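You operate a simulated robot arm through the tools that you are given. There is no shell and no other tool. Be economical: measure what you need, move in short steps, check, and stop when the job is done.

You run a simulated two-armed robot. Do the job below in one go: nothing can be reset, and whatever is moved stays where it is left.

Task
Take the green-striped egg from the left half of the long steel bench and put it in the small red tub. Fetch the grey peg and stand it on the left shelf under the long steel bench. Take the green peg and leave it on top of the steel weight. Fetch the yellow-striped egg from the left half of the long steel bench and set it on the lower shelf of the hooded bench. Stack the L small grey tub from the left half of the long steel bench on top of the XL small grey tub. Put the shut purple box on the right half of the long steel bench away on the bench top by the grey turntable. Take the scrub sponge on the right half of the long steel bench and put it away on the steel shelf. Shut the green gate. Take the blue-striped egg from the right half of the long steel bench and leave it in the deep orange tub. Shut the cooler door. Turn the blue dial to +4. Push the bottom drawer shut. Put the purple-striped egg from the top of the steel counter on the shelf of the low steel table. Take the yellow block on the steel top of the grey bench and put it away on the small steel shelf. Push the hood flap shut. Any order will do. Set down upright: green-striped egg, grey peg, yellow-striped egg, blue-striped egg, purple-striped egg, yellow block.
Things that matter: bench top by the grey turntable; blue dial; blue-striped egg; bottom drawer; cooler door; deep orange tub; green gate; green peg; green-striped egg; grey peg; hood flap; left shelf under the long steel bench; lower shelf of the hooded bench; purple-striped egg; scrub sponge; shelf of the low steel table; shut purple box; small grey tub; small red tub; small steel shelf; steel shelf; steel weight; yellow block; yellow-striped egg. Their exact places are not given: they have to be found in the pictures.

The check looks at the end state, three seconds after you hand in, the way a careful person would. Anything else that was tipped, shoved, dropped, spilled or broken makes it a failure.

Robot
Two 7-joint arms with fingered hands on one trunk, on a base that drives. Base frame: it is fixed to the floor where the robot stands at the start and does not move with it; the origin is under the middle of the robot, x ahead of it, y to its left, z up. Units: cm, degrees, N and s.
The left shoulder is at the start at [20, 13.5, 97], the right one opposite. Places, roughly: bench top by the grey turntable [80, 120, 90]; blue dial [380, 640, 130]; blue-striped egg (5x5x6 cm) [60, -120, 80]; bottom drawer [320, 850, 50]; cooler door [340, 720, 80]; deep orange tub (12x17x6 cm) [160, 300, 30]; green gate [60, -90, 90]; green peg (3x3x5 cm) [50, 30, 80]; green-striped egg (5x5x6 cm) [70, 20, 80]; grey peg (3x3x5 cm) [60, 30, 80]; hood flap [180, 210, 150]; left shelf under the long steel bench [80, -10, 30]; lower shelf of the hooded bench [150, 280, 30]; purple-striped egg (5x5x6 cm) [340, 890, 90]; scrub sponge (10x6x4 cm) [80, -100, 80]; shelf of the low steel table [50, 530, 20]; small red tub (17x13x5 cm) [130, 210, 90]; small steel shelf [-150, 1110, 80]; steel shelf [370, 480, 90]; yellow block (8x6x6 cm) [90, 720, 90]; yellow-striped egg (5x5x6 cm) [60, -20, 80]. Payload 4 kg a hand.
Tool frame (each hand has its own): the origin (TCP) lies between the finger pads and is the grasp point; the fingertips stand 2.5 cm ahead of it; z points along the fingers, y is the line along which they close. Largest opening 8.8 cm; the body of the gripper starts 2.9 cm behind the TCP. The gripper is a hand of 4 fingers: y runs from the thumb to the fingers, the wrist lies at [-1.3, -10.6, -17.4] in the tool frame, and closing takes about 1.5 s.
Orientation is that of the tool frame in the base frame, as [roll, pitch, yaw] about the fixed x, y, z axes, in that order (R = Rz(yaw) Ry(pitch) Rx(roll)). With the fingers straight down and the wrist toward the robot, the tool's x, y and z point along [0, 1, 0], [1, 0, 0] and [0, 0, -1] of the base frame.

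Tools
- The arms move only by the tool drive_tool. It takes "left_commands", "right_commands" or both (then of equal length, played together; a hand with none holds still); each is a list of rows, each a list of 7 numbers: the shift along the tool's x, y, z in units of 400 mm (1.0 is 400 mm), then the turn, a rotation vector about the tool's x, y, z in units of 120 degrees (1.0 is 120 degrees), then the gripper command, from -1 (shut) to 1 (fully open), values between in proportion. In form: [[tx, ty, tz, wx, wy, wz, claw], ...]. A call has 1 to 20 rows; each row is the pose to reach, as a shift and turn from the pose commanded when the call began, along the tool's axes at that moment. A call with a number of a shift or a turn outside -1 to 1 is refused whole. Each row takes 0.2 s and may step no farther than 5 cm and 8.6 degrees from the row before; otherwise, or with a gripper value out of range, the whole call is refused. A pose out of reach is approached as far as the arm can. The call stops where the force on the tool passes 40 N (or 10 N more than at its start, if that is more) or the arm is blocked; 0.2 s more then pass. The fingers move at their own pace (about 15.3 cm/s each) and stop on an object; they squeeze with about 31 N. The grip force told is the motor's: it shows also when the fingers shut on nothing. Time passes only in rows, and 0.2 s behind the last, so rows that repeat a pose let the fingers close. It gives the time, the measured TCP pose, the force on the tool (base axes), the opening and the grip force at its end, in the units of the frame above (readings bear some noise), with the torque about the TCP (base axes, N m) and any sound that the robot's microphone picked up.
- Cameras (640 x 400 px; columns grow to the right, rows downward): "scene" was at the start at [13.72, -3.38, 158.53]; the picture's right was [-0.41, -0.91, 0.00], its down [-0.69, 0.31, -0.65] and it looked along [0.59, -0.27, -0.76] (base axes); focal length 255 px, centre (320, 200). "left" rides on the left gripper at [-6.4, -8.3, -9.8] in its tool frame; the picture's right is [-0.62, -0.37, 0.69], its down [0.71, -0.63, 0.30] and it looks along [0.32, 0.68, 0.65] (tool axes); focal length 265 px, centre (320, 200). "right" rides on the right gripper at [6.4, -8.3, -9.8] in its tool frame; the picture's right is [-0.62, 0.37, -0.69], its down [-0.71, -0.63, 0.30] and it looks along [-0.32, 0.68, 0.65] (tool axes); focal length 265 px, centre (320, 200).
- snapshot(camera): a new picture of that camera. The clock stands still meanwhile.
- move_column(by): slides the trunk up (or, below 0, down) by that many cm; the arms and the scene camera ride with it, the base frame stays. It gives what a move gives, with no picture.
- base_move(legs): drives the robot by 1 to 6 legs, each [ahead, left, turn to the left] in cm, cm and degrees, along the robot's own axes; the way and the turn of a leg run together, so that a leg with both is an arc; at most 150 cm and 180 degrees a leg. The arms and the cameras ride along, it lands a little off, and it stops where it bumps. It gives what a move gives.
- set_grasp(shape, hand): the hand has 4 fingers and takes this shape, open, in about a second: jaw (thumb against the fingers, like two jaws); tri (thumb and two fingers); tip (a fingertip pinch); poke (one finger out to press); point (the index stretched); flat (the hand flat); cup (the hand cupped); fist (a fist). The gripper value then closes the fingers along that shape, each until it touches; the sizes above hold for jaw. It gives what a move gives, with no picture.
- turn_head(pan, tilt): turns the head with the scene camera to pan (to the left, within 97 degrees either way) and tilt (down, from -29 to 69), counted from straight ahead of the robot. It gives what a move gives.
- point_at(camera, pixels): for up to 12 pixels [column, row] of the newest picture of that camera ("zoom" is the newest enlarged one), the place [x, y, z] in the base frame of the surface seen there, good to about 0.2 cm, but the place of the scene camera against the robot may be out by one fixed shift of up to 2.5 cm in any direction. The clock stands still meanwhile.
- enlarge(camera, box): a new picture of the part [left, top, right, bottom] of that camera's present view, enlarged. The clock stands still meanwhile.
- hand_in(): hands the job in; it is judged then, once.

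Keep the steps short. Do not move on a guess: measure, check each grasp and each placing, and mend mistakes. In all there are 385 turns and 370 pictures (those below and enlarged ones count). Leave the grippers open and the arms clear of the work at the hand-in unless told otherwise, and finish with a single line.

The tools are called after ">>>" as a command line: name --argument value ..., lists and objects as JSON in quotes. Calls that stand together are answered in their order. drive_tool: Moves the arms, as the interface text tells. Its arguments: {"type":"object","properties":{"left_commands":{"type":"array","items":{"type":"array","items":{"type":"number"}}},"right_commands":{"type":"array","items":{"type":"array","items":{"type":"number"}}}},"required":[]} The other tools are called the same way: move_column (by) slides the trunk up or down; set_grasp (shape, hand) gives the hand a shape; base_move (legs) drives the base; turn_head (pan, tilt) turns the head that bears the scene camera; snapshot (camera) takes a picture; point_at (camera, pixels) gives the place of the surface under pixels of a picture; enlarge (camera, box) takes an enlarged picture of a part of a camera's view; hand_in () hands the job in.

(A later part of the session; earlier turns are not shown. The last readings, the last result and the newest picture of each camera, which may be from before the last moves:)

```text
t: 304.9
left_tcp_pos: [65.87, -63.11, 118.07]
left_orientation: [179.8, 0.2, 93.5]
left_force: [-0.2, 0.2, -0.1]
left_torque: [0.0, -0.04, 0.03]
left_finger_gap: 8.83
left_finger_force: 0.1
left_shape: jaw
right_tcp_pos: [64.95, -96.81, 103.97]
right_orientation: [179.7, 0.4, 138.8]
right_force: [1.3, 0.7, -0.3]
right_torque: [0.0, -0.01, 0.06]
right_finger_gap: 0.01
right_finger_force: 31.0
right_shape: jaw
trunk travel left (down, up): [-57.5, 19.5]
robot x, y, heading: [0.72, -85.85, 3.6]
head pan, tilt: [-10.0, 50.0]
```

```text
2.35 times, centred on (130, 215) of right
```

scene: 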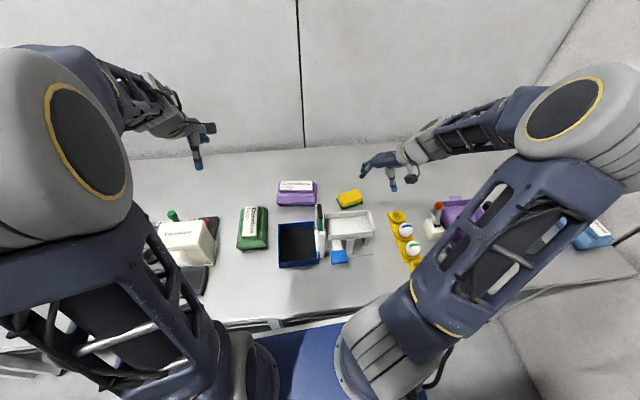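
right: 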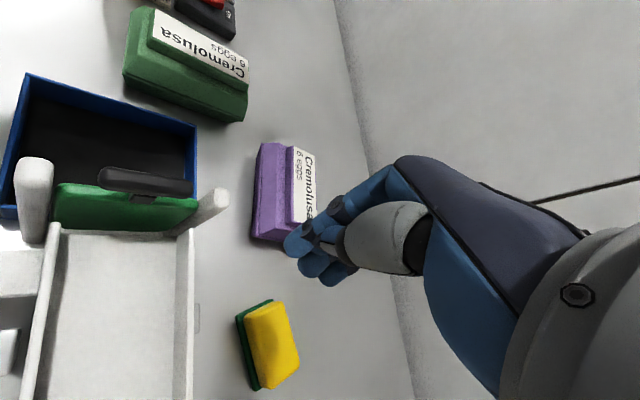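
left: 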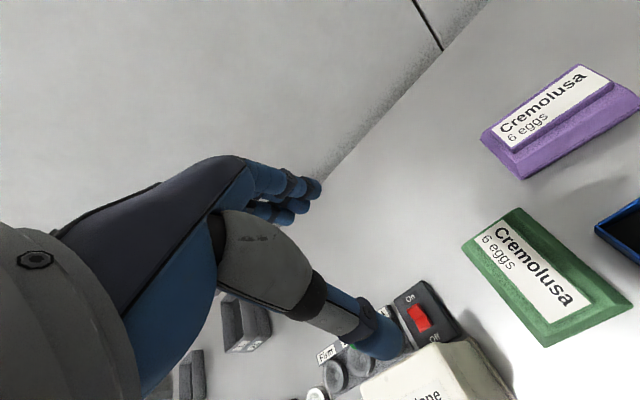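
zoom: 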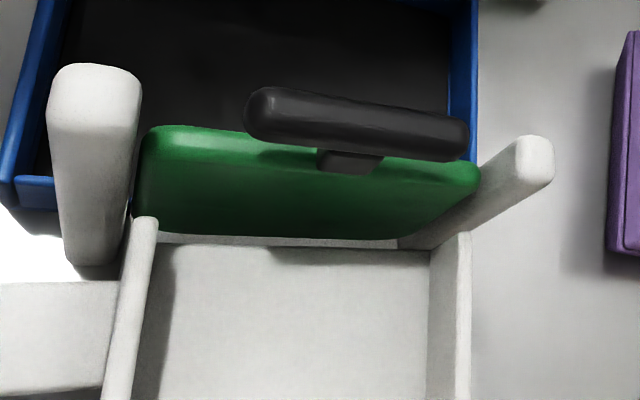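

Handle went from 98.9 to 96.05. Pressing once more at the handle's centre to see whether it is at its stop.

>>> drive_tool --right_commands '[[0.1, -0.003, 0, 0, 0, 0, -1], [0.2, -0.006, 0, 0, 0, 0, -1], [0.207, -0.006, 0.08, 0, 0, 0, -1], [0.207, -0.006, 0.12, 0, 0, 0, -1], [0.207, -0.006, 0.135, 0, 0, 0, -1], [0.207, -0.006, 0.145, 0, 0, 0, -1], [0.207, -0.006, 0.155, 0, 0, 0, -1], [0.207, -0.006, 0.165, 0, 0, 0, -1], [0.207, -0.006, 0.175, 0, 0, 0, -1]]'

>>> drive_tool --right_commands '[[0, 0, -0.05, 0, 0, 0, -1], [0, 0, -0.12, 0, 0, 0, -1], [-0.1, 0, -0.15, 0, 0, 0, -0.5], [-0.2, 0, -0.15, 0, 0, 0, 0.5]]'

>>> enlarge --camera "right" --box '[0, 130, 260, 300]'

>>> point_at --camera "zoom" --pixels '[[350, 120], [300, 105], [430, 135], [300, 210]]'

```text
t: 306.6
left_tcp_pos: [65.86, -63.05, 118.12]
left_orientation: [179.8, 0.1, 93.6]
left_force: [0.3, -0.6, -0.7]
left_torque: [0.02, -0.02, -0.03]
left_finger_gap: 8.79
left_finger_force: 0.1
left_shape: jaw
right_tcp_pos: [58.92, -91.33, 98.08]
right_orientation: [179.1, 0.8, 138.9]
right_force: [-3.6, 4.5, 24.7]
right_torque: [0.06, 0.26, -0.06]
right_finger_gap: 0.02
right_finger_force: 30.9
right_shape: jaw
trunk travel left (down, up): [-57.5, 19.5]
robot x, y, heading: [0.6, -85.8, 3.7]
head pan, tilt: [-10.0, 50.0]
stopped in row 8 (right hand): the force on the tool passed its limit (the readings are from after the stop); the commanded pose is now the measured one
```

```text
t: 307.6
left_tcp_pos: [65.98, -63.18, 118.25]
left_orientation: [179.9, 0.1, 93.8]
left_force: [-0.1, 0.6, 0.5]
left_torque: [-0.01, 0.01, -0.03]
left_finger_gap: 8.81
left_finger_force: 0.1
left_shape: jaw
right_tcp_pos: [64.77, -96.67, 103.93]
right_orientation: [179.2, 0.6, 138.9]
right_force: [0.6, -0.1, -0.1]
right_torque: [-0.01, -0.01, -0.03]
right_finger_gap: 6.57
right_finger_force: 0.1
right_shape: jaw
trunk travel left (down, up): [-57.5, 19.5]
robot x, y, heading: [0.59, -85.92, 3.7]
head pan, tilt: [-10.0, 50.0]
```

```text
2.35 times, centred on (130, 215) of right
```

zoom: 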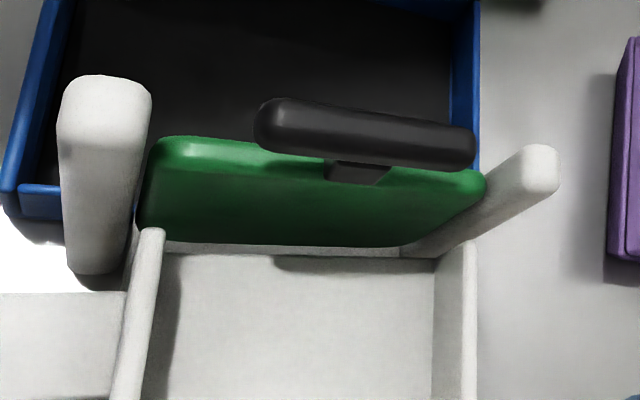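

```text
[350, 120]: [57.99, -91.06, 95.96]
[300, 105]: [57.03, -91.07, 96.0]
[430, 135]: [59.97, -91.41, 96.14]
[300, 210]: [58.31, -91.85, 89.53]
```

The gate is at its stop (shut). Measuring the purple box, sponge and yellow tray eggs with the right camera.

>>> snapshot --camera "right"

>>> enlarge --camera "right" --box '[200, 120, 340, 400]'

>>> point_at --camera "right" --pixels '[[265, 150], [318, 160], [258, 240], [285, 245], [303, 175], [292, 225], [255, 195], [268, 310], [243, 322], [262, 385], [298, 370], [275, 340]]'

```text
224 pictures are left
```

right: 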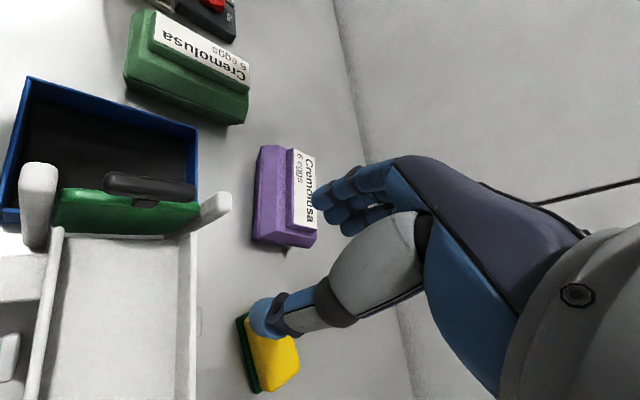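

```text
1.43 times, centred on (270, 260) of right
```

zoom: 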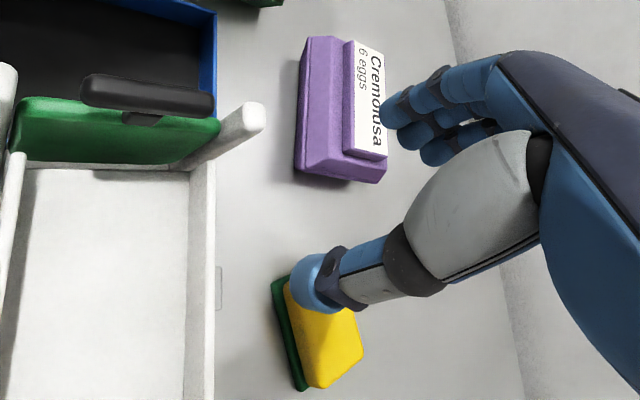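

```text
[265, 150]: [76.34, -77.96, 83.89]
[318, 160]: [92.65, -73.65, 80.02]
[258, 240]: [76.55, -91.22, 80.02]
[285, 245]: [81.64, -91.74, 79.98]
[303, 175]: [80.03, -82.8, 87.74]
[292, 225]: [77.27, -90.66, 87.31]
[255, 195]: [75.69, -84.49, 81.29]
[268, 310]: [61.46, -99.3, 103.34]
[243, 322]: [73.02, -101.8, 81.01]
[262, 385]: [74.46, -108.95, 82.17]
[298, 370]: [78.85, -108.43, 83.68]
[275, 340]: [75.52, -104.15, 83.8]
```

>>> point_at --camera "left" --pixels '[[484, 138], [520, 176], [636, 108], [580, 66], [502, 128], [578, 68], [520, 148], [612, 88], [500, 155], [575, 140], [560, 85], [545, 125]]'

>>> enlarge --camera "left" --box '[460, 40, 640, 200]'

```text
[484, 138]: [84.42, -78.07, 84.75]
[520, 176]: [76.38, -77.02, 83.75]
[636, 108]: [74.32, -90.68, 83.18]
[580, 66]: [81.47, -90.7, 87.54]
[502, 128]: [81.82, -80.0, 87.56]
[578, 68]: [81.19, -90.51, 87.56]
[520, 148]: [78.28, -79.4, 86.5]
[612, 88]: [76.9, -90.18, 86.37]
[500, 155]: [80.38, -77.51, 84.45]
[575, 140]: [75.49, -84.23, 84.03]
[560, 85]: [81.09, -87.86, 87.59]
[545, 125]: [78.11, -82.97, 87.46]
```

```text
2.50 times, centred on (550, 120) of left
```

zoom: 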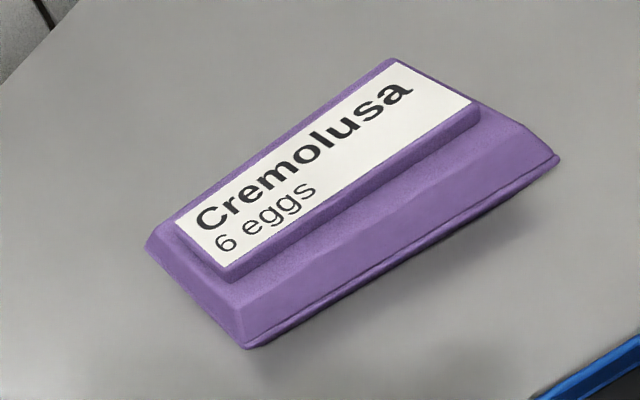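

The purple box's lid block is about 5 cm wide (x≈77–82), z 86–87.6, rotated ~5°. I'll pinch it across x with the left hand. Shifting base right 15 and squaring the heading.

>>> base_move --legs '[[0, -15, -3.7]]'

>>> drive_tool --left_commands '[[0, 0.1, 0, 0, 0, 0.02, 0.64], [0, 0.2, 0.1, 0, 0, 0.04, 0.64], [0, 0.3, 0.2, 0, 0, 0.04, 0.64], [0, 0.31, 0.3, 0, 0, 0.04, 0.64], [0, 0.31, 0.4, 0, 0, 0.04, 0.64], [0, 0.31, 0.5, 0, 0, 0.04, 0.64]]'

>>> snapshot --camera "left"

>>> snapshot --camera "right"

```text
t: 309.0
left_tcp_pos: [67.72, -82.59, 118.0]
left_orientation: [179.9, 0.0, 90.0]
left_force: [0.7, 0.2, 0.5]
left_torque: [-0.03, 0.0, 0.0]
left_finger_gap: 8.8
left_finger_force: 0.0
left_shape: jaw
right_tcp_pos: [64.57, -115.89, 103.99]
right_orientation: [179.2, 0.6, 135.2]
right_force: [0.5, -0.2, 0.7]
right_torque: [-0.01, -0.02, -0.01]
right_finger_gap: 6.56
right_finger_force: 0.0
right_shape: jaw
trunk travel left (down, up): [-57.5, 19.5]
robot x, y, heading: [1.11, -101.35, 0.0]
head pan, tilt: [-10.0, 50.0]
```

```text
refused: row 2 steps farther than a row can; nothing moved
```

```text
221 pictures are left
```

left: 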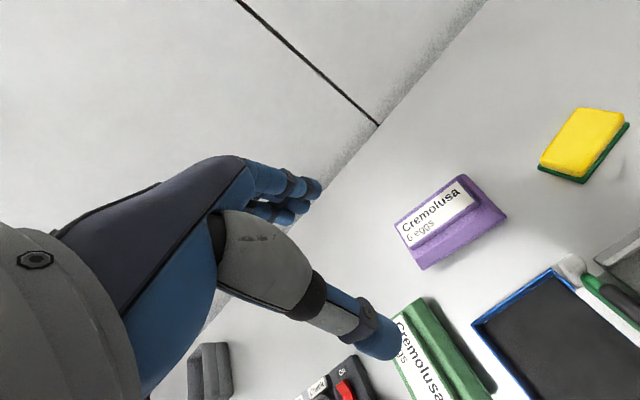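

```text
220 pictures are left
```

right: 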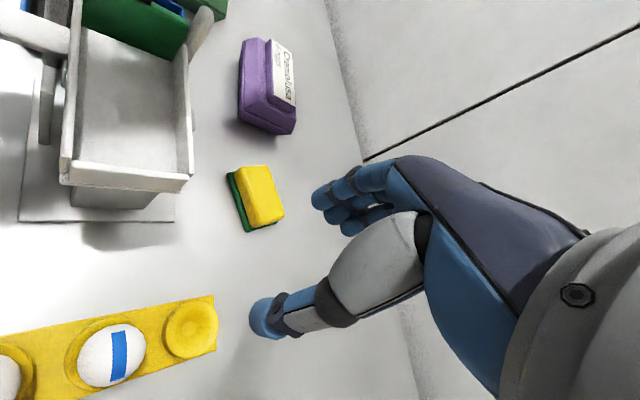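

>>> point_at --camera "left" --pixels '[[404, 224], [464, 178], [475, 198], [416, 243], [440, 210], [396, 222], [505, 216], [422, 268], [580, 135], [545, 160], [625, 120], [585, 180]]'

>>> enlarge --camera "left" --box '[380, 150, 530, 290]'

```text
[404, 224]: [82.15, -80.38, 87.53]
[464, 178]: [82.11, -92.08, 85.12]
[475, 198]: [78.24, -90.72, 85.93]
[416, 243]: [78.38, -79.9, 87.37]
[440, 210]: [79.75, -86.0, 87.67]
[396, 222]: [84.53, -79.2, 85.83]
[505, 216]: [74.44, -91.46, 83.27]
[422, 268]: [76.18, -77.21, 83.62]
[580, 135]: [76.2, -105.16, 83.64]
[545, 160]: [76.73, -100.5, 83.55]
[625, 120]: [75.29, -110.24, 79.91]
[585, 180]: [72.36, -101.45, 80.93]
```

```text
2.86 times, centred on (455, 220) of left
```

zoom: 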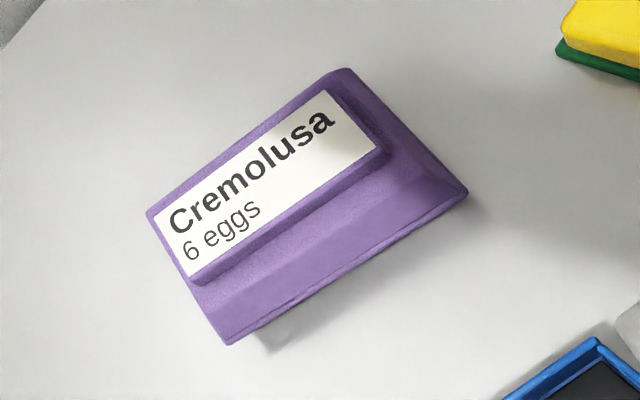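

>>> drive_tool --left_commands '[[-0.02, 0.1, 0, 0, 0, 0.02, 0.5], [-0.04, 0.2, 0.04, 0, 0, 0.042, 0.5], [-0.0675, 0.3025, 0.08, 0, 0, 0.042, 0.5], [-0.0675, 0.3025, 0.2, 0, 0, 0.042, 0.5], [-0.0675, 0.3025, 0.32, 0, 0, 0.042, 0.5], [-0.0675, 0.3025, 0.44, 0, 0, 0.042, 0.5], [-0.0675, 0.3025, 0.56, 0, 0, 0.042, 0.5], [-0.0675, 0.3025, 0.64, 0, 0, 0.042, 0.5]]'

>>> snapshot --camera "left"

>>> enlarge --camera "scene" --box '[200, 130, 420, 270]'

```text
t: 310.8
left_tcp_pos: [79.72, -85.21, 92.47]
left_orientation: [179.8, 0.0, 85.0]
left_force: [-0.1, 0.5, -0.1]
left_torque: [0.0, -0.01, -0.02]
left_finger_gap: 6.63
left_finger_force: 0.1
left_shape: jaw
right_tcp_pos: [64.4, -115.93, 103.9]
right_orientation: [179.2, 0.7, 135.3]
right_force: [-0.7, -0.6, -0.1]
right_torque: [-0.04, 0.01, -0.02]
right_finger_gap: 6.57
right_finger_force: 0.1
right_shape: jaw
trunk travel left (down, up): [-57.5, 19.5]
robot x, y, heading: [1.16, -100.69, 0.1]
head pan, tilt: [-10.0, 50.0]
```

```text
218 pictures are left
```

left: 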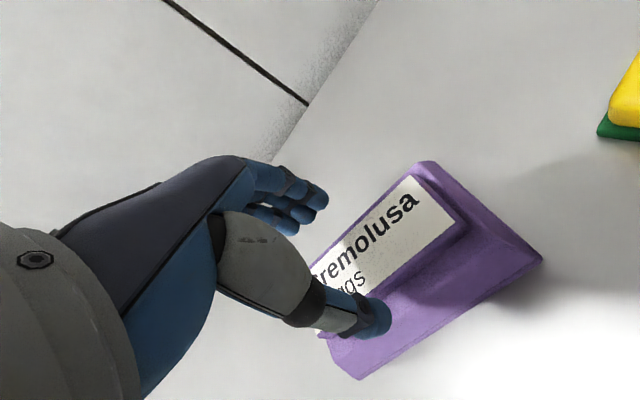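

```text
2.86 times, centred on (310, 200) of scene
```

zoom: 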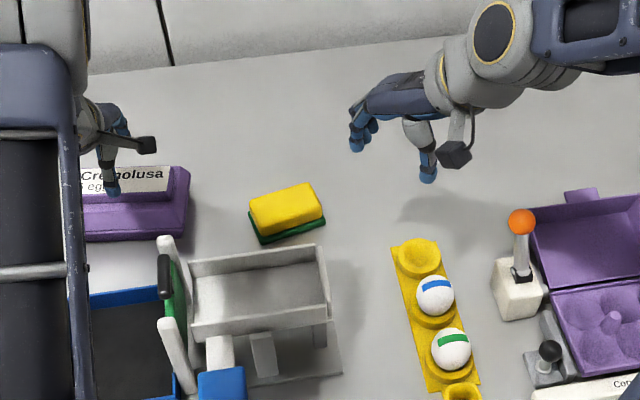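

>>> drive_tool --left_commands '[[0, 0, 0.06, 0, 0, 0, 0.5], [0, 0, 0.103, 0, 0, 0, 0.5], [0, 0, 0.103, 0, 0, 0, 0], [0, 0, 0.103, 0, 0, 0, -1], [0, 0, 0.103, 0, 0, 0, -1], [0, 0, 0.103, 0, 0, 0, -1], [0, 0, 0.103, 0, 0, 0, -1], [0, 0, 0.08, 0, 0, 0, -1], [0, 0, 0, 0, 0, 0, -1]]'

>>> snapshot --camera "left"

```text
t: 312.8
left_tcp_pos: [79.81, -85.26, 92.37]
left_orientation: [-180.0, 0.1, 84.8]
left_force: [-0.1, 0.2, -3.7]
left_torque: [-0.03, 0.01, 0.01]
left_finger_gap: 4.37
left_finger_force: 30.4
left_shape: jaw
right_tcp_pos: [64.58, -115.98, 103.8]
right_orientation: [179.2, 0.6, 135.3]
right_force: [-0.3, -0.1, -0.7]
right_torque: [-0.01, 0.03, -0.02]
right_finger_gap: 6.56
right_finger_force: 0.0
right_shape: jaw
trunk travel left (down, up): [-57.5, 19.5]
robot x, y, heading: [1.05, -100.98, -0.0]
head pan, tilt: [-10.0, 50.0]
```

```text
216 pictures are left
```

left: 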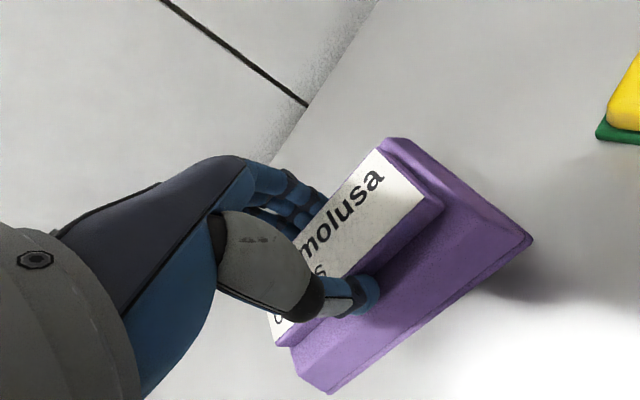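

Box held (about 3.7 N weight). Raising, then driving around to the bench by the turntable, keeping back from the cardboard box.

>>> drive_tool --left_commands '[[0, 0, -0.12, 0, 0, 0, -1], [0, 0, -0.24, 0, 0, 0, -1], [0, 0, -0.36, 0, 0, 0, -1], [0, 0, -0.48, 0, 0, 0, -1]]'

>>> base_move --legs '[[-10, 0, 0], [0, 105, 0], [-36, 0, 0], [0, 118, 0]]'

>>> turn_head --pan -10 --tilt 35

>>> snapshot --camera "scene"

```text
t: 313.8
left_tcp_pos: [79.87, -85.42, 111.43]
left_orientation: [179.8, 0.1, 85.0]
left_force: [0.5, 0.5, -4.7]
left_torque: [-0.01, 0.01, 0.0]
left_finger_gap: 4.34
left_finger_force: 30.9
left_shape: jaw
right_tcp_pos: [64.55, -115.88, 103.93]
right_orientation: [179.3, 0.6, 135.2]
right_force: [0.7, -0.1, 0.6]
right_torque: [0.01, 0.03, 0.04]
right_finger_gap: 6.57
right_finger_force: 0.1
right_shape: jaw
trunk travel left (down, up): [-57.5, 19.5]
robot x, y, heading: [1.0, -101.25, 0.2]
head pan, tilt: [-10.0, 50.0]
```

```text
t: 327.5
left_tcp_pos: [36.67, 136.87, 111.62]
left_orientation: [179.9, 0.1, 83.9]
left_force: [0.0, 0.2, -4.2]
left_torque: [-0.01, -0.02, 0.0]
left_finger_gap: 4.36
left_finger_force: 31.4
left_shape: jaw
right_tcp_pos: [20.67, 106.55, 103.82]
right_orientation: [179.1, 0.6, 134.0]
right_force: [0.5, 0.0, 0.7]
right_torque: [-0.01, -0.01, 0.02]
right_finger_gap: 6.53
right_finger_force: 0.1
right_shape: jaw
trunk travel left (down, up): [-57.5, 19.5]
robot x, y, heading: [-42.34, 122.21, -1.2]
head pan, tilt: [-10.0, 50.0]
```

```text
t: 328.2
left_tcp_pos: [36.63, 136.87, 111.52]
left_orientation: [179.9, 0.2, 83.8]
left_force: [-0.2, -0.4, -4.5]
left_torque: [0.02, 0.01, -0.02]
left_finger_gap: 4.36
left_finger_force: 31.1
left_shape: jaw
right_tcp_pos: [20.69, 106.53, 103.96]
right_orientation: [179.3, 0.6, 134.1]
right_force: [-0.3, 0.5, -0.5]
right_torque: [0.02, 0.01, -0.02]
right_finger_gap: 6.57
right_finger_force: 0.0
right_shape: jaw
trunk travel left (down, up): [-57.5, 19.5]
robot x, y, heading: [-42.28, 122.69, -1.1]
head pan, tilt: [-10.0, 35.0]
```

```text
215 pictures are left
```

scene: 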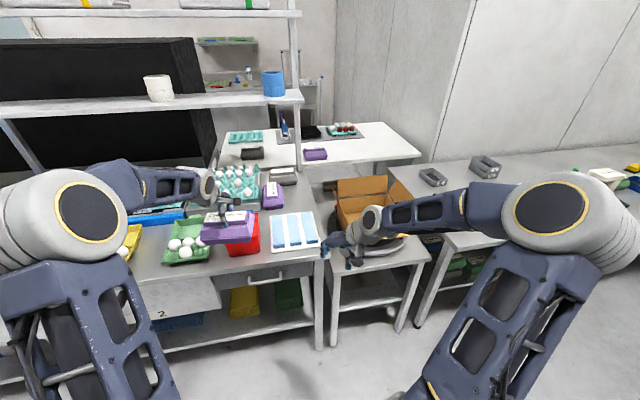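

>>> enlarge --camera "scene" --box '[190, 140, 420, 280]'

>>> point_at --camera "zoom" --pixels '[[310, 160], [330, 150], [290, 200], [355, 240], [340, 200], [240, 165], [200, 145], [265, 120], [225, 200], [320, 120], [460, 170], [365, 290]]'

```text
2.78 times, centred on (305, 210) of scene
```

zoom: 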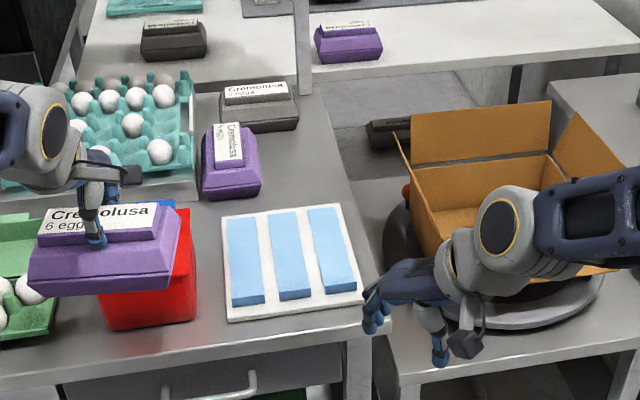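

```text
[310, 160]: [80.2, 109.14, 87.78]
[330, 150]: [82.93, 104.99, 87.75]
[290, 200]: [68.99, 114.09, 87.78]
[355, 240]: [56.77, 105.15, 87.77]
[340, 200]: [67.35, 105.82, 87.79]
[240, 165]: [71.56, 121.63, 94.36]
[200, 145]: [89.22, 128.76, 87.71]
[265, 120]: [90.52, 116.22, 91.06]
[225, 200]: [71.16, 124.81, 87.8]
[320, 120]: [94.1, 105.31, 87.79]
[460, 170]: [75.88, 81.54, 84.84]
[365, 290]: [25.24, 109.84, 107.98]
```

Free spot on the bench top: about x 71–86, y 104–116. I need the box turned with its long side along x. Rotating the left hand 85° and lifting/retracting the right arm above the carton.

>>> drive_tool --left_commands '[[0, 0, 0, 0, 0, 0.07, -1], [0, 0, 0, 0, 0, 0.14, -1], [0, 0, 0, 0, 0, 0.21, -1], [0, 0, 0, 0, 0, 0.28, -1], [0, 0, 0, 0, 0, 0.35, -1], [0, 0, 0, 0, 0, 0.42, -1], [0, 0, 0, 0, 0, 0.49, -1], [0, 0, 0, 0, 0, 0.56, -1], [0, 0, 0, 0, 0, 0.63, -1], [0, 0, 0, 0, 0, 0.7, -1]]' --right_commands '[[0.035, -0.036, -0.065, 0, 0, 0, 0.5], [0.07, -0.072, -0.13, 0, 0, 0, 0.5], [0.104, -0.108, -0.195, 0, 0, 0, 0.5], [0.139, -0.144, -0.26, 0, 0, 0, 0.5], [0.174, -0.18, -0.325, 0, 0, 0, 0.5], [0.208, -0.216, -0.39, 0, 0, 0, 0.5], [0.243, -0.252, -0.455, 0, 0, 0, 0.5], [0.278, -0.288, -0.52, 0, 0, 0, 0.5], [0.313, -0.324, -0.585, 0, 0, 0, 0.5], [0.347, -0.36, -0.65, 0, 0, 0, 0.5]]'

>>> base_move --legs '[[0, -20.5, 1.1], [38, 0, 0]]'

>>> snapshot --camera "left"

>>> snapshot --camera "scene"

```text
t: 330.4
left_tcp_pos: [36.54, 136.78, 111.59]
left_orientation: [179.9, -0.2, -0.3]
left_force: [-0.1, 1.1, -4.1]
left_torque: [0.0, 0.01, -0.01]
left_finger_gap: 4.35
left_finger_force: 30.9
left_shape: jaw
right_tcp_pos: [0.03, 106.61, 129.65]
right_orientation: [179.3, 0.7, 134.1]
right_force: [-0.6, 0.2, 0.0]
right_torque: [-0.03, 0.0, -0.01]
right_finger_gap: 6.58
right_finger_force: 0.0
right_shape: jaw
trunk travel left (down, up): [-57.5, 19.5]
robot x, y, heading: [-42.48, 122.27, -1.2]
head pan, tilt: [-10.0, 35.0]
```

```text
t: 334.1
left_tcp_pos: [74.28, 117.49, 111.39]
left_orientation: [179.9, -0.1, 0.9]
left_force: [-0.6, 0.8, -4.3]
left_torque: [-0.05, 0.01, 0.03]
left_finger_gap: 4.35
left_finger_force: 30.4
left_shape: jaw
right_tcp_pos: [38.2, 86.73, 129.73]
right_orientation: [179.3, 0.6, 135.0]
right_force: [-0.5, -0.1, -0.1]
right_torque: [-0.01, 0.02, -0.01]
right_finger_gap: 6.56
right_finger_force: 0.1
right_shape: jaw
trunk travel left (down, up): [-57.5, 19.5]
robot x, y, heading: [-4.56, 102.05, -0.3]
head pan, tilt: [-10.0, 35.0]
```

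```text
213 pictures are left
```

left: 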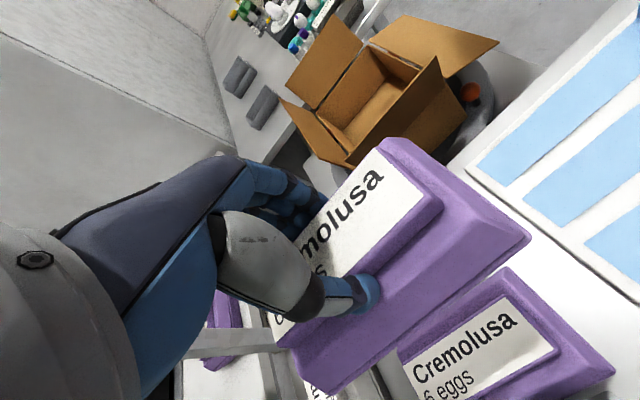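

```text
212 pictures are left
```

scene: 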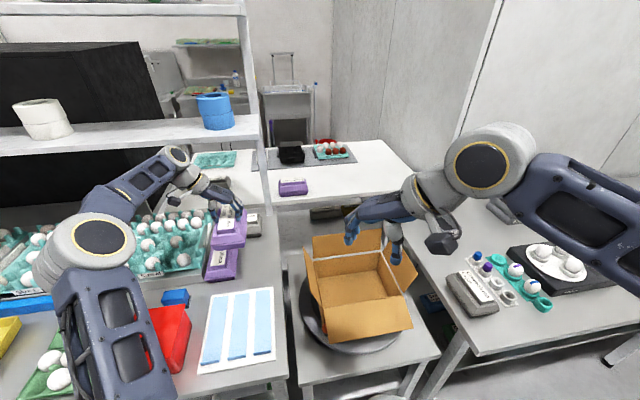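

>>> point_at --camera "left" --pixels '[[470, 172], [545, 235], [503, 268], [400, 352], [590, 350], [455, 150], [560, 260], [310, 175], [435, 145], [500, 300], [640, 300], [490, 110]]'

>>> enlarge --camera "scene" --box '[150, 160, 310, 300]'

>>> point_at --camera "zoom" --pixels '[[350, 225], [280, 235], [300, 250], [340, 260], [460, 270], [440, 200], [420, 240], [390, 290], [300, 220], [455, 230], [380, 150], [360, 200]]'

```text
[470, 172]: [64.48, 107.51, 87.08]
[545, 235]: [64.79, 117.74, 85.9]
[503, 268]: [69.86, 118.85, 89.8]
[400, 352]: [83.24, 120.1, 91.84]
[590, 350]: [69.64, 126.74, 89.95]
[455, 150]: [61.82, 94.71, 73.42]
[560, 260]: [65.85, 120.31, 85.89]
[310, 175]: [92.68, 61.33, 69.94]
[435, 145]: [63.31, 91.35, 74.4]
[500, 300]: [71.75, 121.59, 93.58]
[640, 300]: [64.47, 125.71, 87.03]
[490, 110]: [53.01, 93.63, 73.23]
```

```text
2.86 times, centred on (230, 230) of scene
```

zoom: 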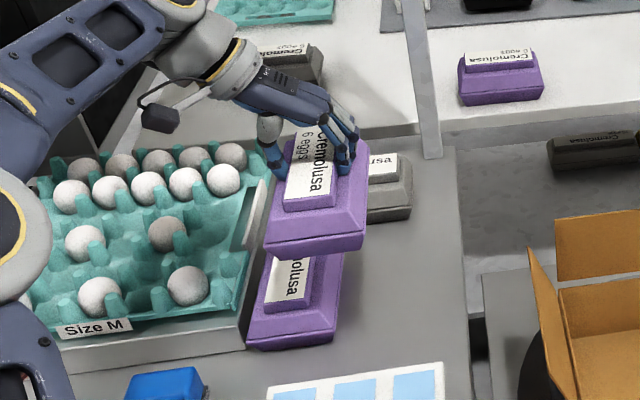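

```text
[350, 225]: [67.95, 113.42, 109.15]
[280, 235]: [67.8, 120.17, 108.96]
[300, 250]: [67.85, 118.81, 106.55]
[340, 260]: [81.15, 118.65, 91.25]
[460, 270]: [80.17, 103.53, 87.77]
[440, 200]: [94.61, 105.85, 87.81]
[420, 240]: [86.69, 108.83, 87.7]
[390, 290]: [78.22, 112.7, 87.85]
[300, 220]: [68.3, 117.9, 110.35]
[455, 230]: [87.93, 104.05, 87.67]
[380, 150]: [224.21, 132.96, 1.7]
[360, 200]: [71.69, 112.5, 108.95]
```

Bench z=85.9; free y 103.5–118.5. Moving to (76.5, 111) and lowering.

>>> drive_tool --left_commands '[[0.026, 0.082, 0, 0, 0, 0, -1], [0.0525, 0.1635, 0, 0, 0, 0, -1], [0.0525, 0.1635, 0.1, 0, 0, 0, -1], [0.0525, 0.1635, 0.2, 0, 0, 0, -1], [0.0525, 0.1635, 0.3, 0, 0, 0, -1], [0.0525, 0.1635, 0.38, 0, 0, 0, -1]]'

>>> snapshot --camera "left"

>>> enlarge --camera "scene" --box '[150, 160, 310, 300]'

```text
t: 335.5
left_tcp_pos: [76.5, 111.01, 96.3]
left_orientation: [179.8, -0.1, 0.7]
left_force: [-0.5, 0.1, -4.2]
left_torque: [0.0, -0.04, -0.04]
left_finger_gap: 4.34
left_finger_force: 30.9
left_shape: jaw
right_tcp_pos: [38.0, 86.63, 129.69]
right_orientation: [179.2, 0.5, 135.1]
right_force: [0.5, -0.7, -0.4]
right_torque: [0.01, -0.04, -0.03]
right_finger_gap: 6.59
right_finger_force: 0.1
right_shape: jaw
trunk travel left (down, up): [-57.5, 19.5]
robot x, y, heading: [-4.43, 101.98, -0.0]
head pan, tilt: [-10.0, 35.0]
```

```text
210 pictures are left
```

left: 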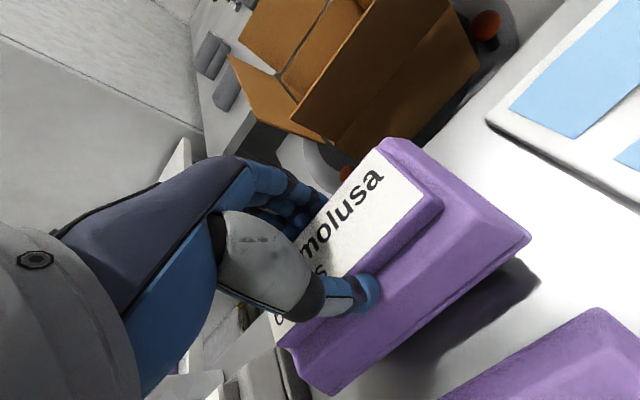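

```text
2.86 times, centred on (230, 230) of scene
```

zoom: 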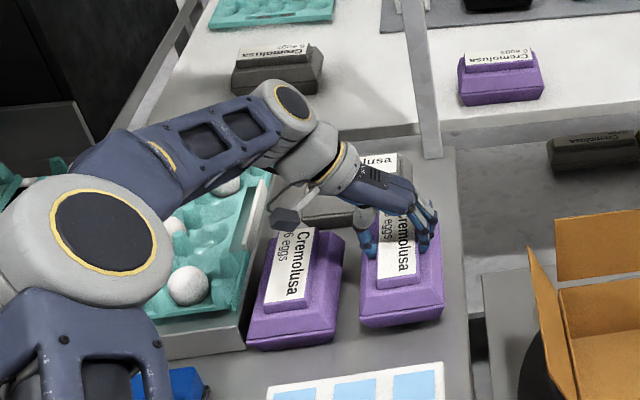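

>>> drive_tool --left_commands '[[0, 0, 0.03, 0, 0, 0, -1], [0, 0, 0.042, 0, 0, 0, -1], [0, 0, 0.05, 0, 0, 0, -1], [0, 0, 0.055, 0, 0, 0, -1]]'

```text
t: 336.5
left_tcp_pos: [76.51, 110.91, 94.63]
left_orientation: [179.8, -0.4, 0.8]
left_force: [-3.0, 2.4, 20.9]
left_torque: [0.27, 0.11, -0.07]
left_finger_gap: 4.36
left_finger_force: 30.6
left_shape: jaw
right_tcp_pos: [38.11, 86.68, 129.58]
right_orientation: [179.1, 0.7, 135.1]
right_force: [0.2, 0.1, 0.2]
right_torque: [0.0, 0.04, -0.02]
right_finger_gap: 6.53
right_finger_force: 0.1
right_shape: jaw
trunk travel left (down, up): [-57.5, 19.5]
robot x, y, heading: [-4.58, 101.72, -0.2]
head pan, tilt: [-10.0, 35.0]
```

Set down (21 N). Easing, opening, lifting.

>>> drive_tool --left_commands '[[0, 0, -0.008, 0, 0, 0, -1], [0, 0, -0.008, 0, 0, 0, 0.2], [0, 0, -0.008, 0, 0, 0, 0.4], [0, 0, -0.008, 0, 0, 0, 0.4], [0, 0, -0.06, 0, 0, 0, 0.4], [0, 0, -0.15, 0, 0, 0, 0.4], [0, 0, -0.27, 0, 0, 0, 0.4], [0, 0, -0.39, 0, 0, 0, 0.4]]'

>>> snapshot --camera "left"

```text
t: 338.3
left_tcp_pos: [76.13, 111.17, 109.71]
left_orientation: [179.9, -0.1, 0.7]
left_force: [0.4, 0.1, 0.5]
left_torque: [0.03, 0.03, -0.03]
left_finger_gap: 6.14
left_finger_force: 0.1
left_shape: jaw
right_tcp_pos: [38.14, 86.73, 129.57]
right_orientation: [179.2, 0.5, 135.1]
right_force: [0.4, 0.8, 0.3]
right_torque: [-0.02, 0.02, 0.01]
right_finger_gap: 6.58
right_finger_force: 0.1
right_shape: jaw
trunk travel left (down, up): [-57.5, 19.5]
robot x, y, heading: [-4.58, 102.07, 0.0]
head pan, tilt: [-10.0, 35.0]
```

```text
208 pictures are left
```

left: 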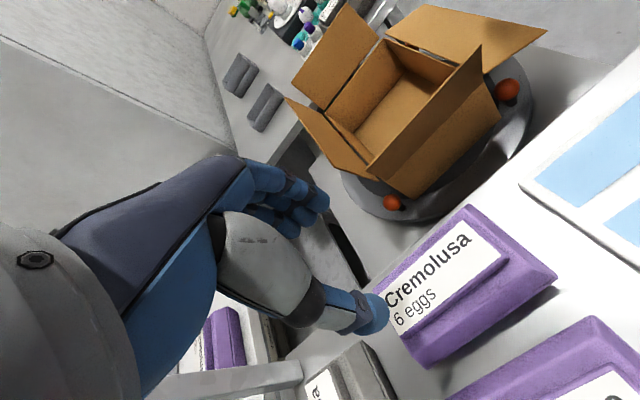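

Purple box placed. Returning to the right half of the long bench for the sponge and blue egg.

>>> base_move --legs '[[-40, 0, 0], [0, -108, 0], [38, 0, 0], [0, -100, 0]]'

>>> drive_tool --left_commands '[[0, 0, 0, 0, 0, -0.07, 1], [0, 0, 0, 0, 0, -0.14, 1], [0, 0, 0, 0, 0, -0.21, 1], [0, 0, 0, 0, 0, -0.28, 1], [0, 0, 0, 0, 0, -0.35, 1], [0, 0, 0, 0, 0, -0.42, 1], [0, 0, 0, 0, 0, -0.49, 1], [0, 0, 0, 0, 0, -0.56, 1], [0, 0, 0, 0, 0, -0.63, 1], [0, 0, 0, 0, 0, -0.7, 1]]' --right_commands '[[-0.035, 0.036, 0.06, 0, 0, 0, 0.64], [-0.07, 0.072, 0.12, 0, 0, 0, 0.64], [-0.104, 0.108, 0.18, 0, 0, 0, 0.64], [-0.139, 0.144, 0.24, 0, 0, 0, 0.64], [-0.174, 0.18, 0.3, 0, 0, 0, 0.64], [-0.208, 0.216, 0.36, 0, 0, 0, 0.64], [-0.243, 0.252, 0.42, 0, 0, 0, 0.64], [-0.278, 0.288, 0.48, 0, 0, 0, 0.64], [-0.313, 0.324, 0.54, 0, 0, 0, 0.64], [-0.347, 0.36, 0.6, 0, 0, 0, 0.64]]'

>>> snapshot --camera "left"

>>> snapshot --camera "right"

```text
t: 345.8
left_tcp_pos: [35.11, 2.87, 109.86]
left_orientation: [180.0, -0.3, 0.3]
left_force: [-0.3, 0.2, 0.2]
left_torque: [-0.01, 0.02, 0.02]
left_finger_gap: 6.14
left_finger_force: 0.2
left_shape: jaw
right_tcp_pos: [-3.11, -21.13, 129.66]
right_orientation: [179.2, 0.5, 134.6]
right_force: [-0.2, -0.3, -0.3]
right_torque: [0.01, 0.01, 0.01]
right_finger_gap: 6.56
right_finger_force: 0.1
right_shape: jaw
trunk travel left (down, up): [-57.5, 19.5]
robot x, y, heading: [-45.49, -5.59, -0.5]
head pan, tilt: [-10.0, 35.0]
stopped in leg 2: the robot was blocked; the commanded pose is now the measured one
```

```text
t: 347.9
left_tcp_pos: [35.04, 2.89, 109.89]
left_orientation: [179.8, 0.0, 84.4]
left_force: [-0.3, 0.0, -0.3]
left_torque: [0.01, -0.01, 0.02]
left_finger_gap: 8.77
left_finger_force: 0.1
left_shape: jaw
right_tcp_pos: [17.35, -20.82, 106.07]
right_orientation: [179.1, 0.5, 134.7]
right_force: [0.8, 0.4, -0.8]
right_torque: [-0.01, 0.0, -0.02]
right_finger_gap: 7.21
right_finger_force: 0.1
right_shape: jaw
trunk travel left (down, up): [-57.5, 19.5]
robot x, y, heading: [-45.5, -5.94, -0.5]
head pan, tilt: [-10.0, 35.0]
```

```text
207 pictures are left
```

left: 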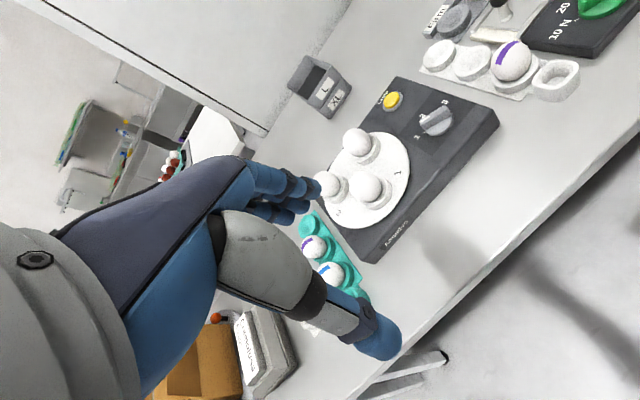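

```text
206 pictures are left
```

right: 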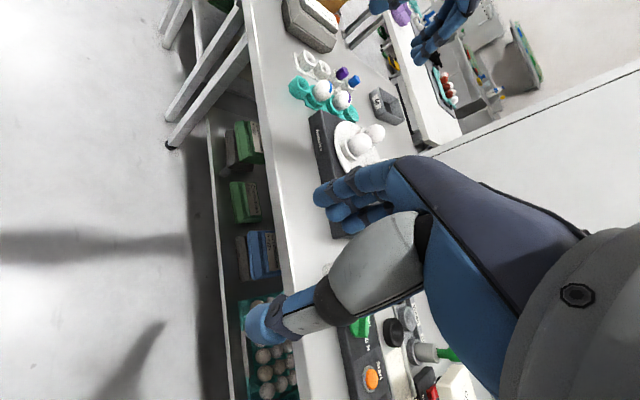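

Brushed the conveyor corner again (no force on arms). Moving forward first, then right.

>>> base_move --legs '[[2, 3, 0], [36, 0, 0.5], [0, -103, 0]]'

>>> snapshot --camera "left"

>>> snapshot --camera "right"

```text
t: 355.7
left_tcp_pos: [73.32, -98.06, 109.86]
left_orientation: [179.9, 0.1, 85.2]
left_force: [1.0, -0.3, -0.8]
left_torque: [0.03, 0.01, 0.04]
left_finger_gap: 8.77
left_finger_force: 0.0
left_shape: jaw
right_tcp_pos: [56.05, -121.99, 106.03]
right_orientation: [179.1, 0.5, 135.5]
right_force: [0.0, -0.2, -1.5]
right_torque: [-0.01, -0.03, 0.01]
right_finger_gap: 7.2
right_finger_force: 0.0
right_shape: jaw
trunk travel left (down, up): [-57.5, 19.5]
robot x, y, heading: [-6.98, -107.52, 0.5]
head pan, tilt: [-10.0, 35.0]
```

```text
205 pictures are left
```

left: 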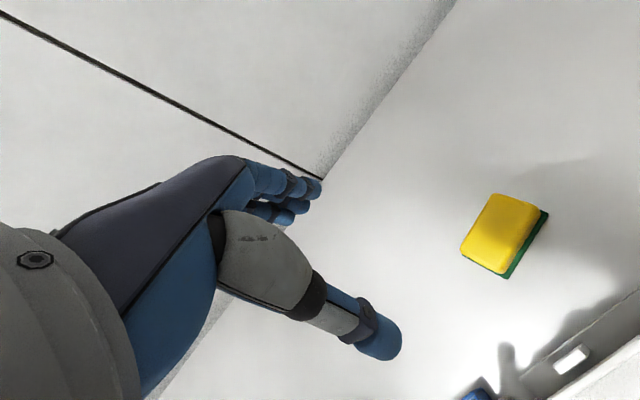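

```text
204 pictures are left
```

right: 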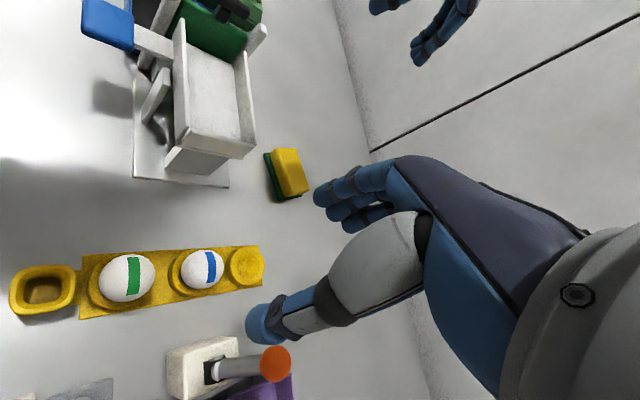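

>>> point_at --camera "left" --pixels '[[497, 197], [540, 210], [463, 250], [500, 272], [502, 235], [547, 212], [507, 278], [480, 225], [462, 257]]'

>>> point_at --camera "right" --pixels '[[203, 270], [190, 268], [218, 265], [202, 285], [205, 253], [125, 278], [247, 265], [275, 362], [215, 365], [185, 265], [240, 360], [260, 270]]'

>>> enlarge --camera "left" --box '[430, 170, 580, 300]'

```text
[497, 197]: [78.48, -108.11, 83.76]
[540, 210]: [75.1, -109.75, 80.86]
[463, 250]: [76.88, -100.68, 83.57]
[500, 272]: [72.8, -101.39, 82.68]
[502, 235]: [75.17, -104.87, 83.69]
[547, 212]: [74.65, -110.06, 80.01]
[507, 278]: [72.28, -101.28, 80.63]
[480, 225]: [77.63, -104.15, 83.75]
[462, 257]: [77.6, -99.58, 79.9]
```

```text
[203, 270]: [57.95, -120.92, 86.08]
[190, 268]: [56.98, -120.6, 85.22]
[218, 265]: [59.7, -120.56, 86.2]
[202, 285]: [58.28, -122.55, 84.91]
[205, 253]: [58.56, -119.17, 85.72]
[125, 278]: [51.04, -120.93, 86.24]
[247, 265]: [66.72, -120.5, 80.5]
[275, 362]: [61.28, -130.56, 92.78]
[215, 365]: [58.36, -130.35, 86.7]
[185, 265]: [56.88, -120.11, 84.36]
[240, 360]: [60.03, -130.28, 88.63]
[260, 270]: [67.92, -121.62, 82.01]
```

```text
3.08 times, centred on (505, 235) of left
```

zoom: 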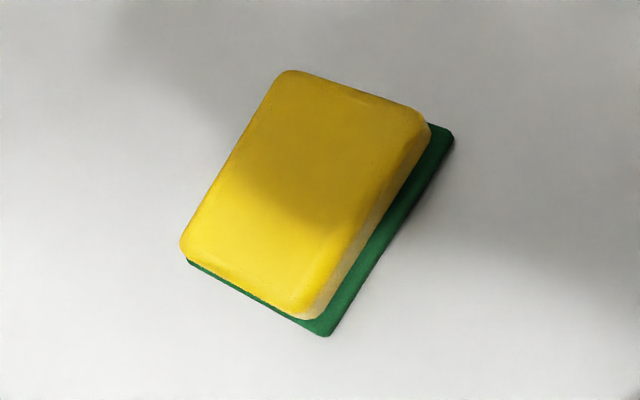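

Sponge centre ≈ (75.8, −104.9), long axis ~11° off y. Blue egg ≈ (58.9, −120.5, 83.4). First the egg with the right hand.

>>> drive_tool --right_commands '[[-0.012, 0.04, 0.1, 0, 0, 0, 0.64], [-0.0245, 0.0767, 0.2, 0, 0, 0, 0.64], [-0.0245, 0.0767, 0.31, 0, 0, 0, 0.64], [-0.0245, 0.0767, 0.4, 0, 0, 0, 0.64], [-0.0245, 0.0767, 0.48, 0, 0, 0, 0.64], [-0.0245, 0.0767, 0.535, 0, 0, 0, 0.64]]'

>>> snapshot --camera "right"

```text
t: 357.1
left_tcp_pos: [73.25, -97.98, 109.85]
left_orientation: [179.8, 0.0, 85.2]
left_force: [-0.1, 0.4, -0.6]
left_torque: [-0.01, 0.01, -0.02]
left_finger_gap: 8.78
left_finger_force: 0.1
left_shape: jaw
right_tcp_pos: [59.28, -120.68, 84.71]
right_orientation: [179.1, 0.6, 135.6]
right_force: [0.0, 0.4, 0.2]
right_torque: [-0.02, -0.01, 0.01]
right_finger_gap: 7.18
right_finger_force: 0.1
right_shape: jaw
trunk travel left (down, up): [-57.5, 19.5]
robot x, y, heading: [-7.21, -107.37, 0.7]
head pan, tilt: [-10.0, 35.0]
```

```text
202 pictures are left
```

right: 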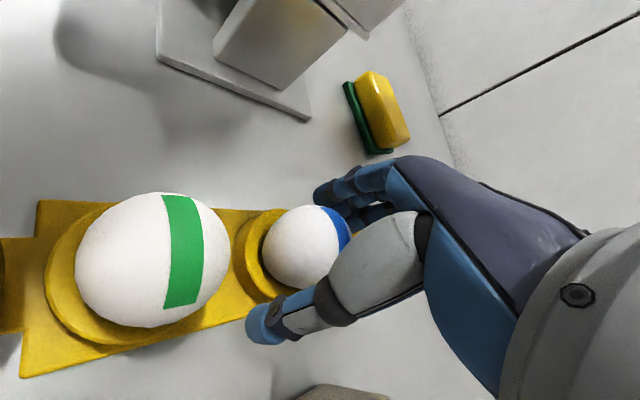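

>>> drive_tool --right_commands '[[0.01, -0.003, 0, 0, 0, 0, 0.64], [0.01, -0.003, 0, 0, 0, 0, 0.2], [0.01, -0.003, 0, 0, 0, 0, -0.3], [0.01, -0.003, 0, 0, 0, 0, -1], [0.01, -0.003, 0, 0, 0, 0, -1], [0.01, -0.003, 0, 0, 0, 0, -1], [0.01, -0.003, 0, 0, 0, 0, -1], [0.01, -0.003, -0.03, 0, 0, 0, -1], [0.01, -0.003, -0.1, 0, 0, 0, -1], [0.01, -0.003, -0.22, 0, 0, 0, -1], [0.01, -0.003, -0.34, 0, 0, 0, -1], [0.01, -0.003, -0.46, 0, 0, 0, -1], [0.01, -0.003, -0.53, 0, 0, 0, -1]]'

>>> drive_tool --left_commands '[[-0.06, 0.03, 0.08, 0, 0, -0.05, 1], [-0.11, 0.05, 0.17, 0, 0, -0.1, 1], [-0.164, 0.0765, 0.26, 0, 0, -0.133, 1], [-0.164, 0.0765, 0.37, 0, 0, -0.133, 1], [-0.164, 0.0765, 0.48, 0, 0, -0.133, 1], [-0.164, 0.0765, 0.57, 0, 0, -0.133, 1]]'

>>> snapshot --camera "left"

>>> snapshot --camera "right"

```text
t: 359.9
left_tcp_pos: [73.4, -98.09, 109.69]
left_orientation: [179.8, 0.1, 85.3]
left_force: [-0.2, -1.1, -0.2]
left_torque: [0.0, 0.01, 0.01]
left_finger_gap: 8.8
left_finger_force: 0.0
left_shape: jaw
right_tcp_pos: [58.29, -120.24, 106.01]
right_orientation: [179.3, 0.6, 135.6]
right_force: [-0.2, 0.4, -1.0]
right_torque: [0.04, 0.0, 0.0]
right_finger_gap: 3.55
right_finger_force: 9.4
right_shape: jaw
trunk travel left (down, up): [-57.5, 19.5]
robot x, y, heading: [-7.52, -107.86, 0.6]
head pan, tilt: [-10.0, 35.0]
```

```text
t: 361.3
left_tcp_pos: [75.98, -105.18, 87.1]
left_orientation: [179.8, 0.2, 101.2]
left_force: [0.3, 0.0, 0.0]
left_torque: [0.01, -0.01, 0.0]
left_finger_gap: 8.78
left_finger_force: 0.1
left_shape: jaw
right_tcp_pos: [58.4, -120.27, 105.95]
right_orientation: [179.1, 0.6, 135.7]
right_force: [-0.3, 0.9, -0.1]
right_torque: [0.0, -0.01, 0.01]
right_finger_gap: 3.55
right_finger_force: 8.8
right_shape: jaw
trunk travel left (down, up): [-57.5, 19.5]
robot x, y, heading: [-7.05, -107.77, 0.3]
head pan, tilt: [-10.0, 35.0]
```

```text
201 pictures are left
```

left: 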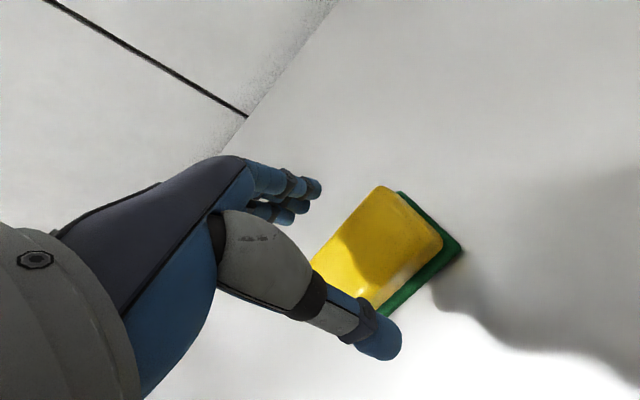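

```text
200 pictures are left
```

right: 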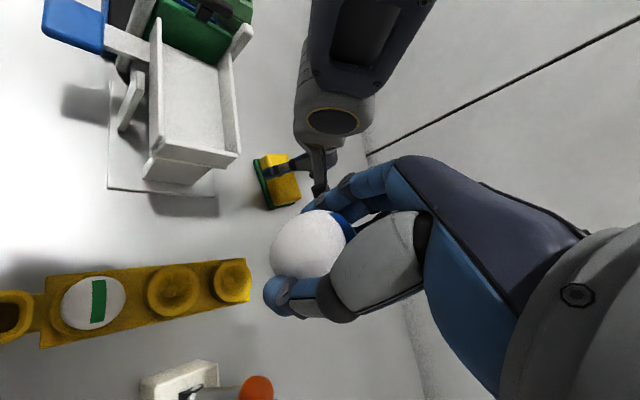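

Egg held; lowering onto the sponge, gripping, lifting.

>>> drive_tool --left_commands '[[0, 0, 0.06, 0, 0, 0, 1], [0, 0, 0.1, 0, 0, 0, 1], [0, 0, 0.1, 0, 0, 0, 0.3], [0, 0, 0.1, 0, 0, 0, -1], [0, 0, 0.1, 0, 0, 0, -1], [0, 0, 0.1, 0, 0, 0, -1], [0, 0, 0.1, 0, 0, 0, -1], [0, 0, 0.05, 0, 0, 0, -1], [0, 0, -0.07, 0, 0, 0, -1], [0, 0, -0.19, 0, 0, 0, -1], [0, 0, -0.31, 0, 0, 0, -1], [0, 0, -0.43, 0, 0, 0, -1], [0, 0, -0.5, 0, 0, 0, -1]]'

>>> snapshot --camera "left"

```text
t: 364.1
left_tcp_pos: [75.92, -104.85, 106.91]
left_orientation: [179.9, 0.1, 101.2]
left_force: [0.2, 0.1, -0.2]
left_torque: [-0.01, 0.0, -0.02]
left_finger_gap: 4.55
left_finger_force: 31.1
left_shape: jaw
right_tcp_pos: [58.44, -120.25, 105.94]
right_orientation: [179.1, 0.5, 135.6]
right_force: [-0.1, -1.0, -1.0]
right_torque: [0.0, 0.02, -0.03]
right_finger_gap: 3.53
right_finger_force: 9.2
right_shape: jaw
trunk travel left (down, up): [-57.5, 19.5]
robot x, y, heading: [-7.29, -108.03, 0.4]
head pan, tilt: [-10.0, 35.0]
```

```text
199 pictures are left
```

left: 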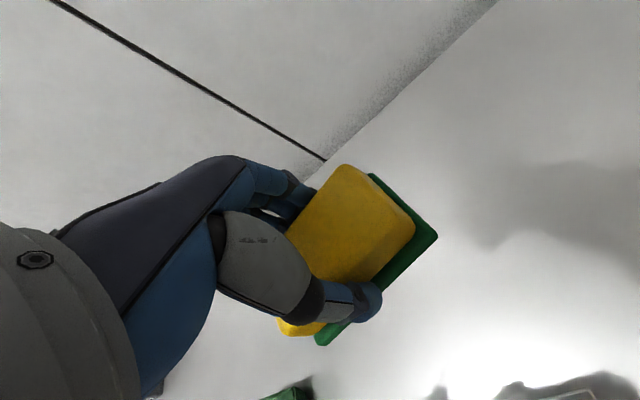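

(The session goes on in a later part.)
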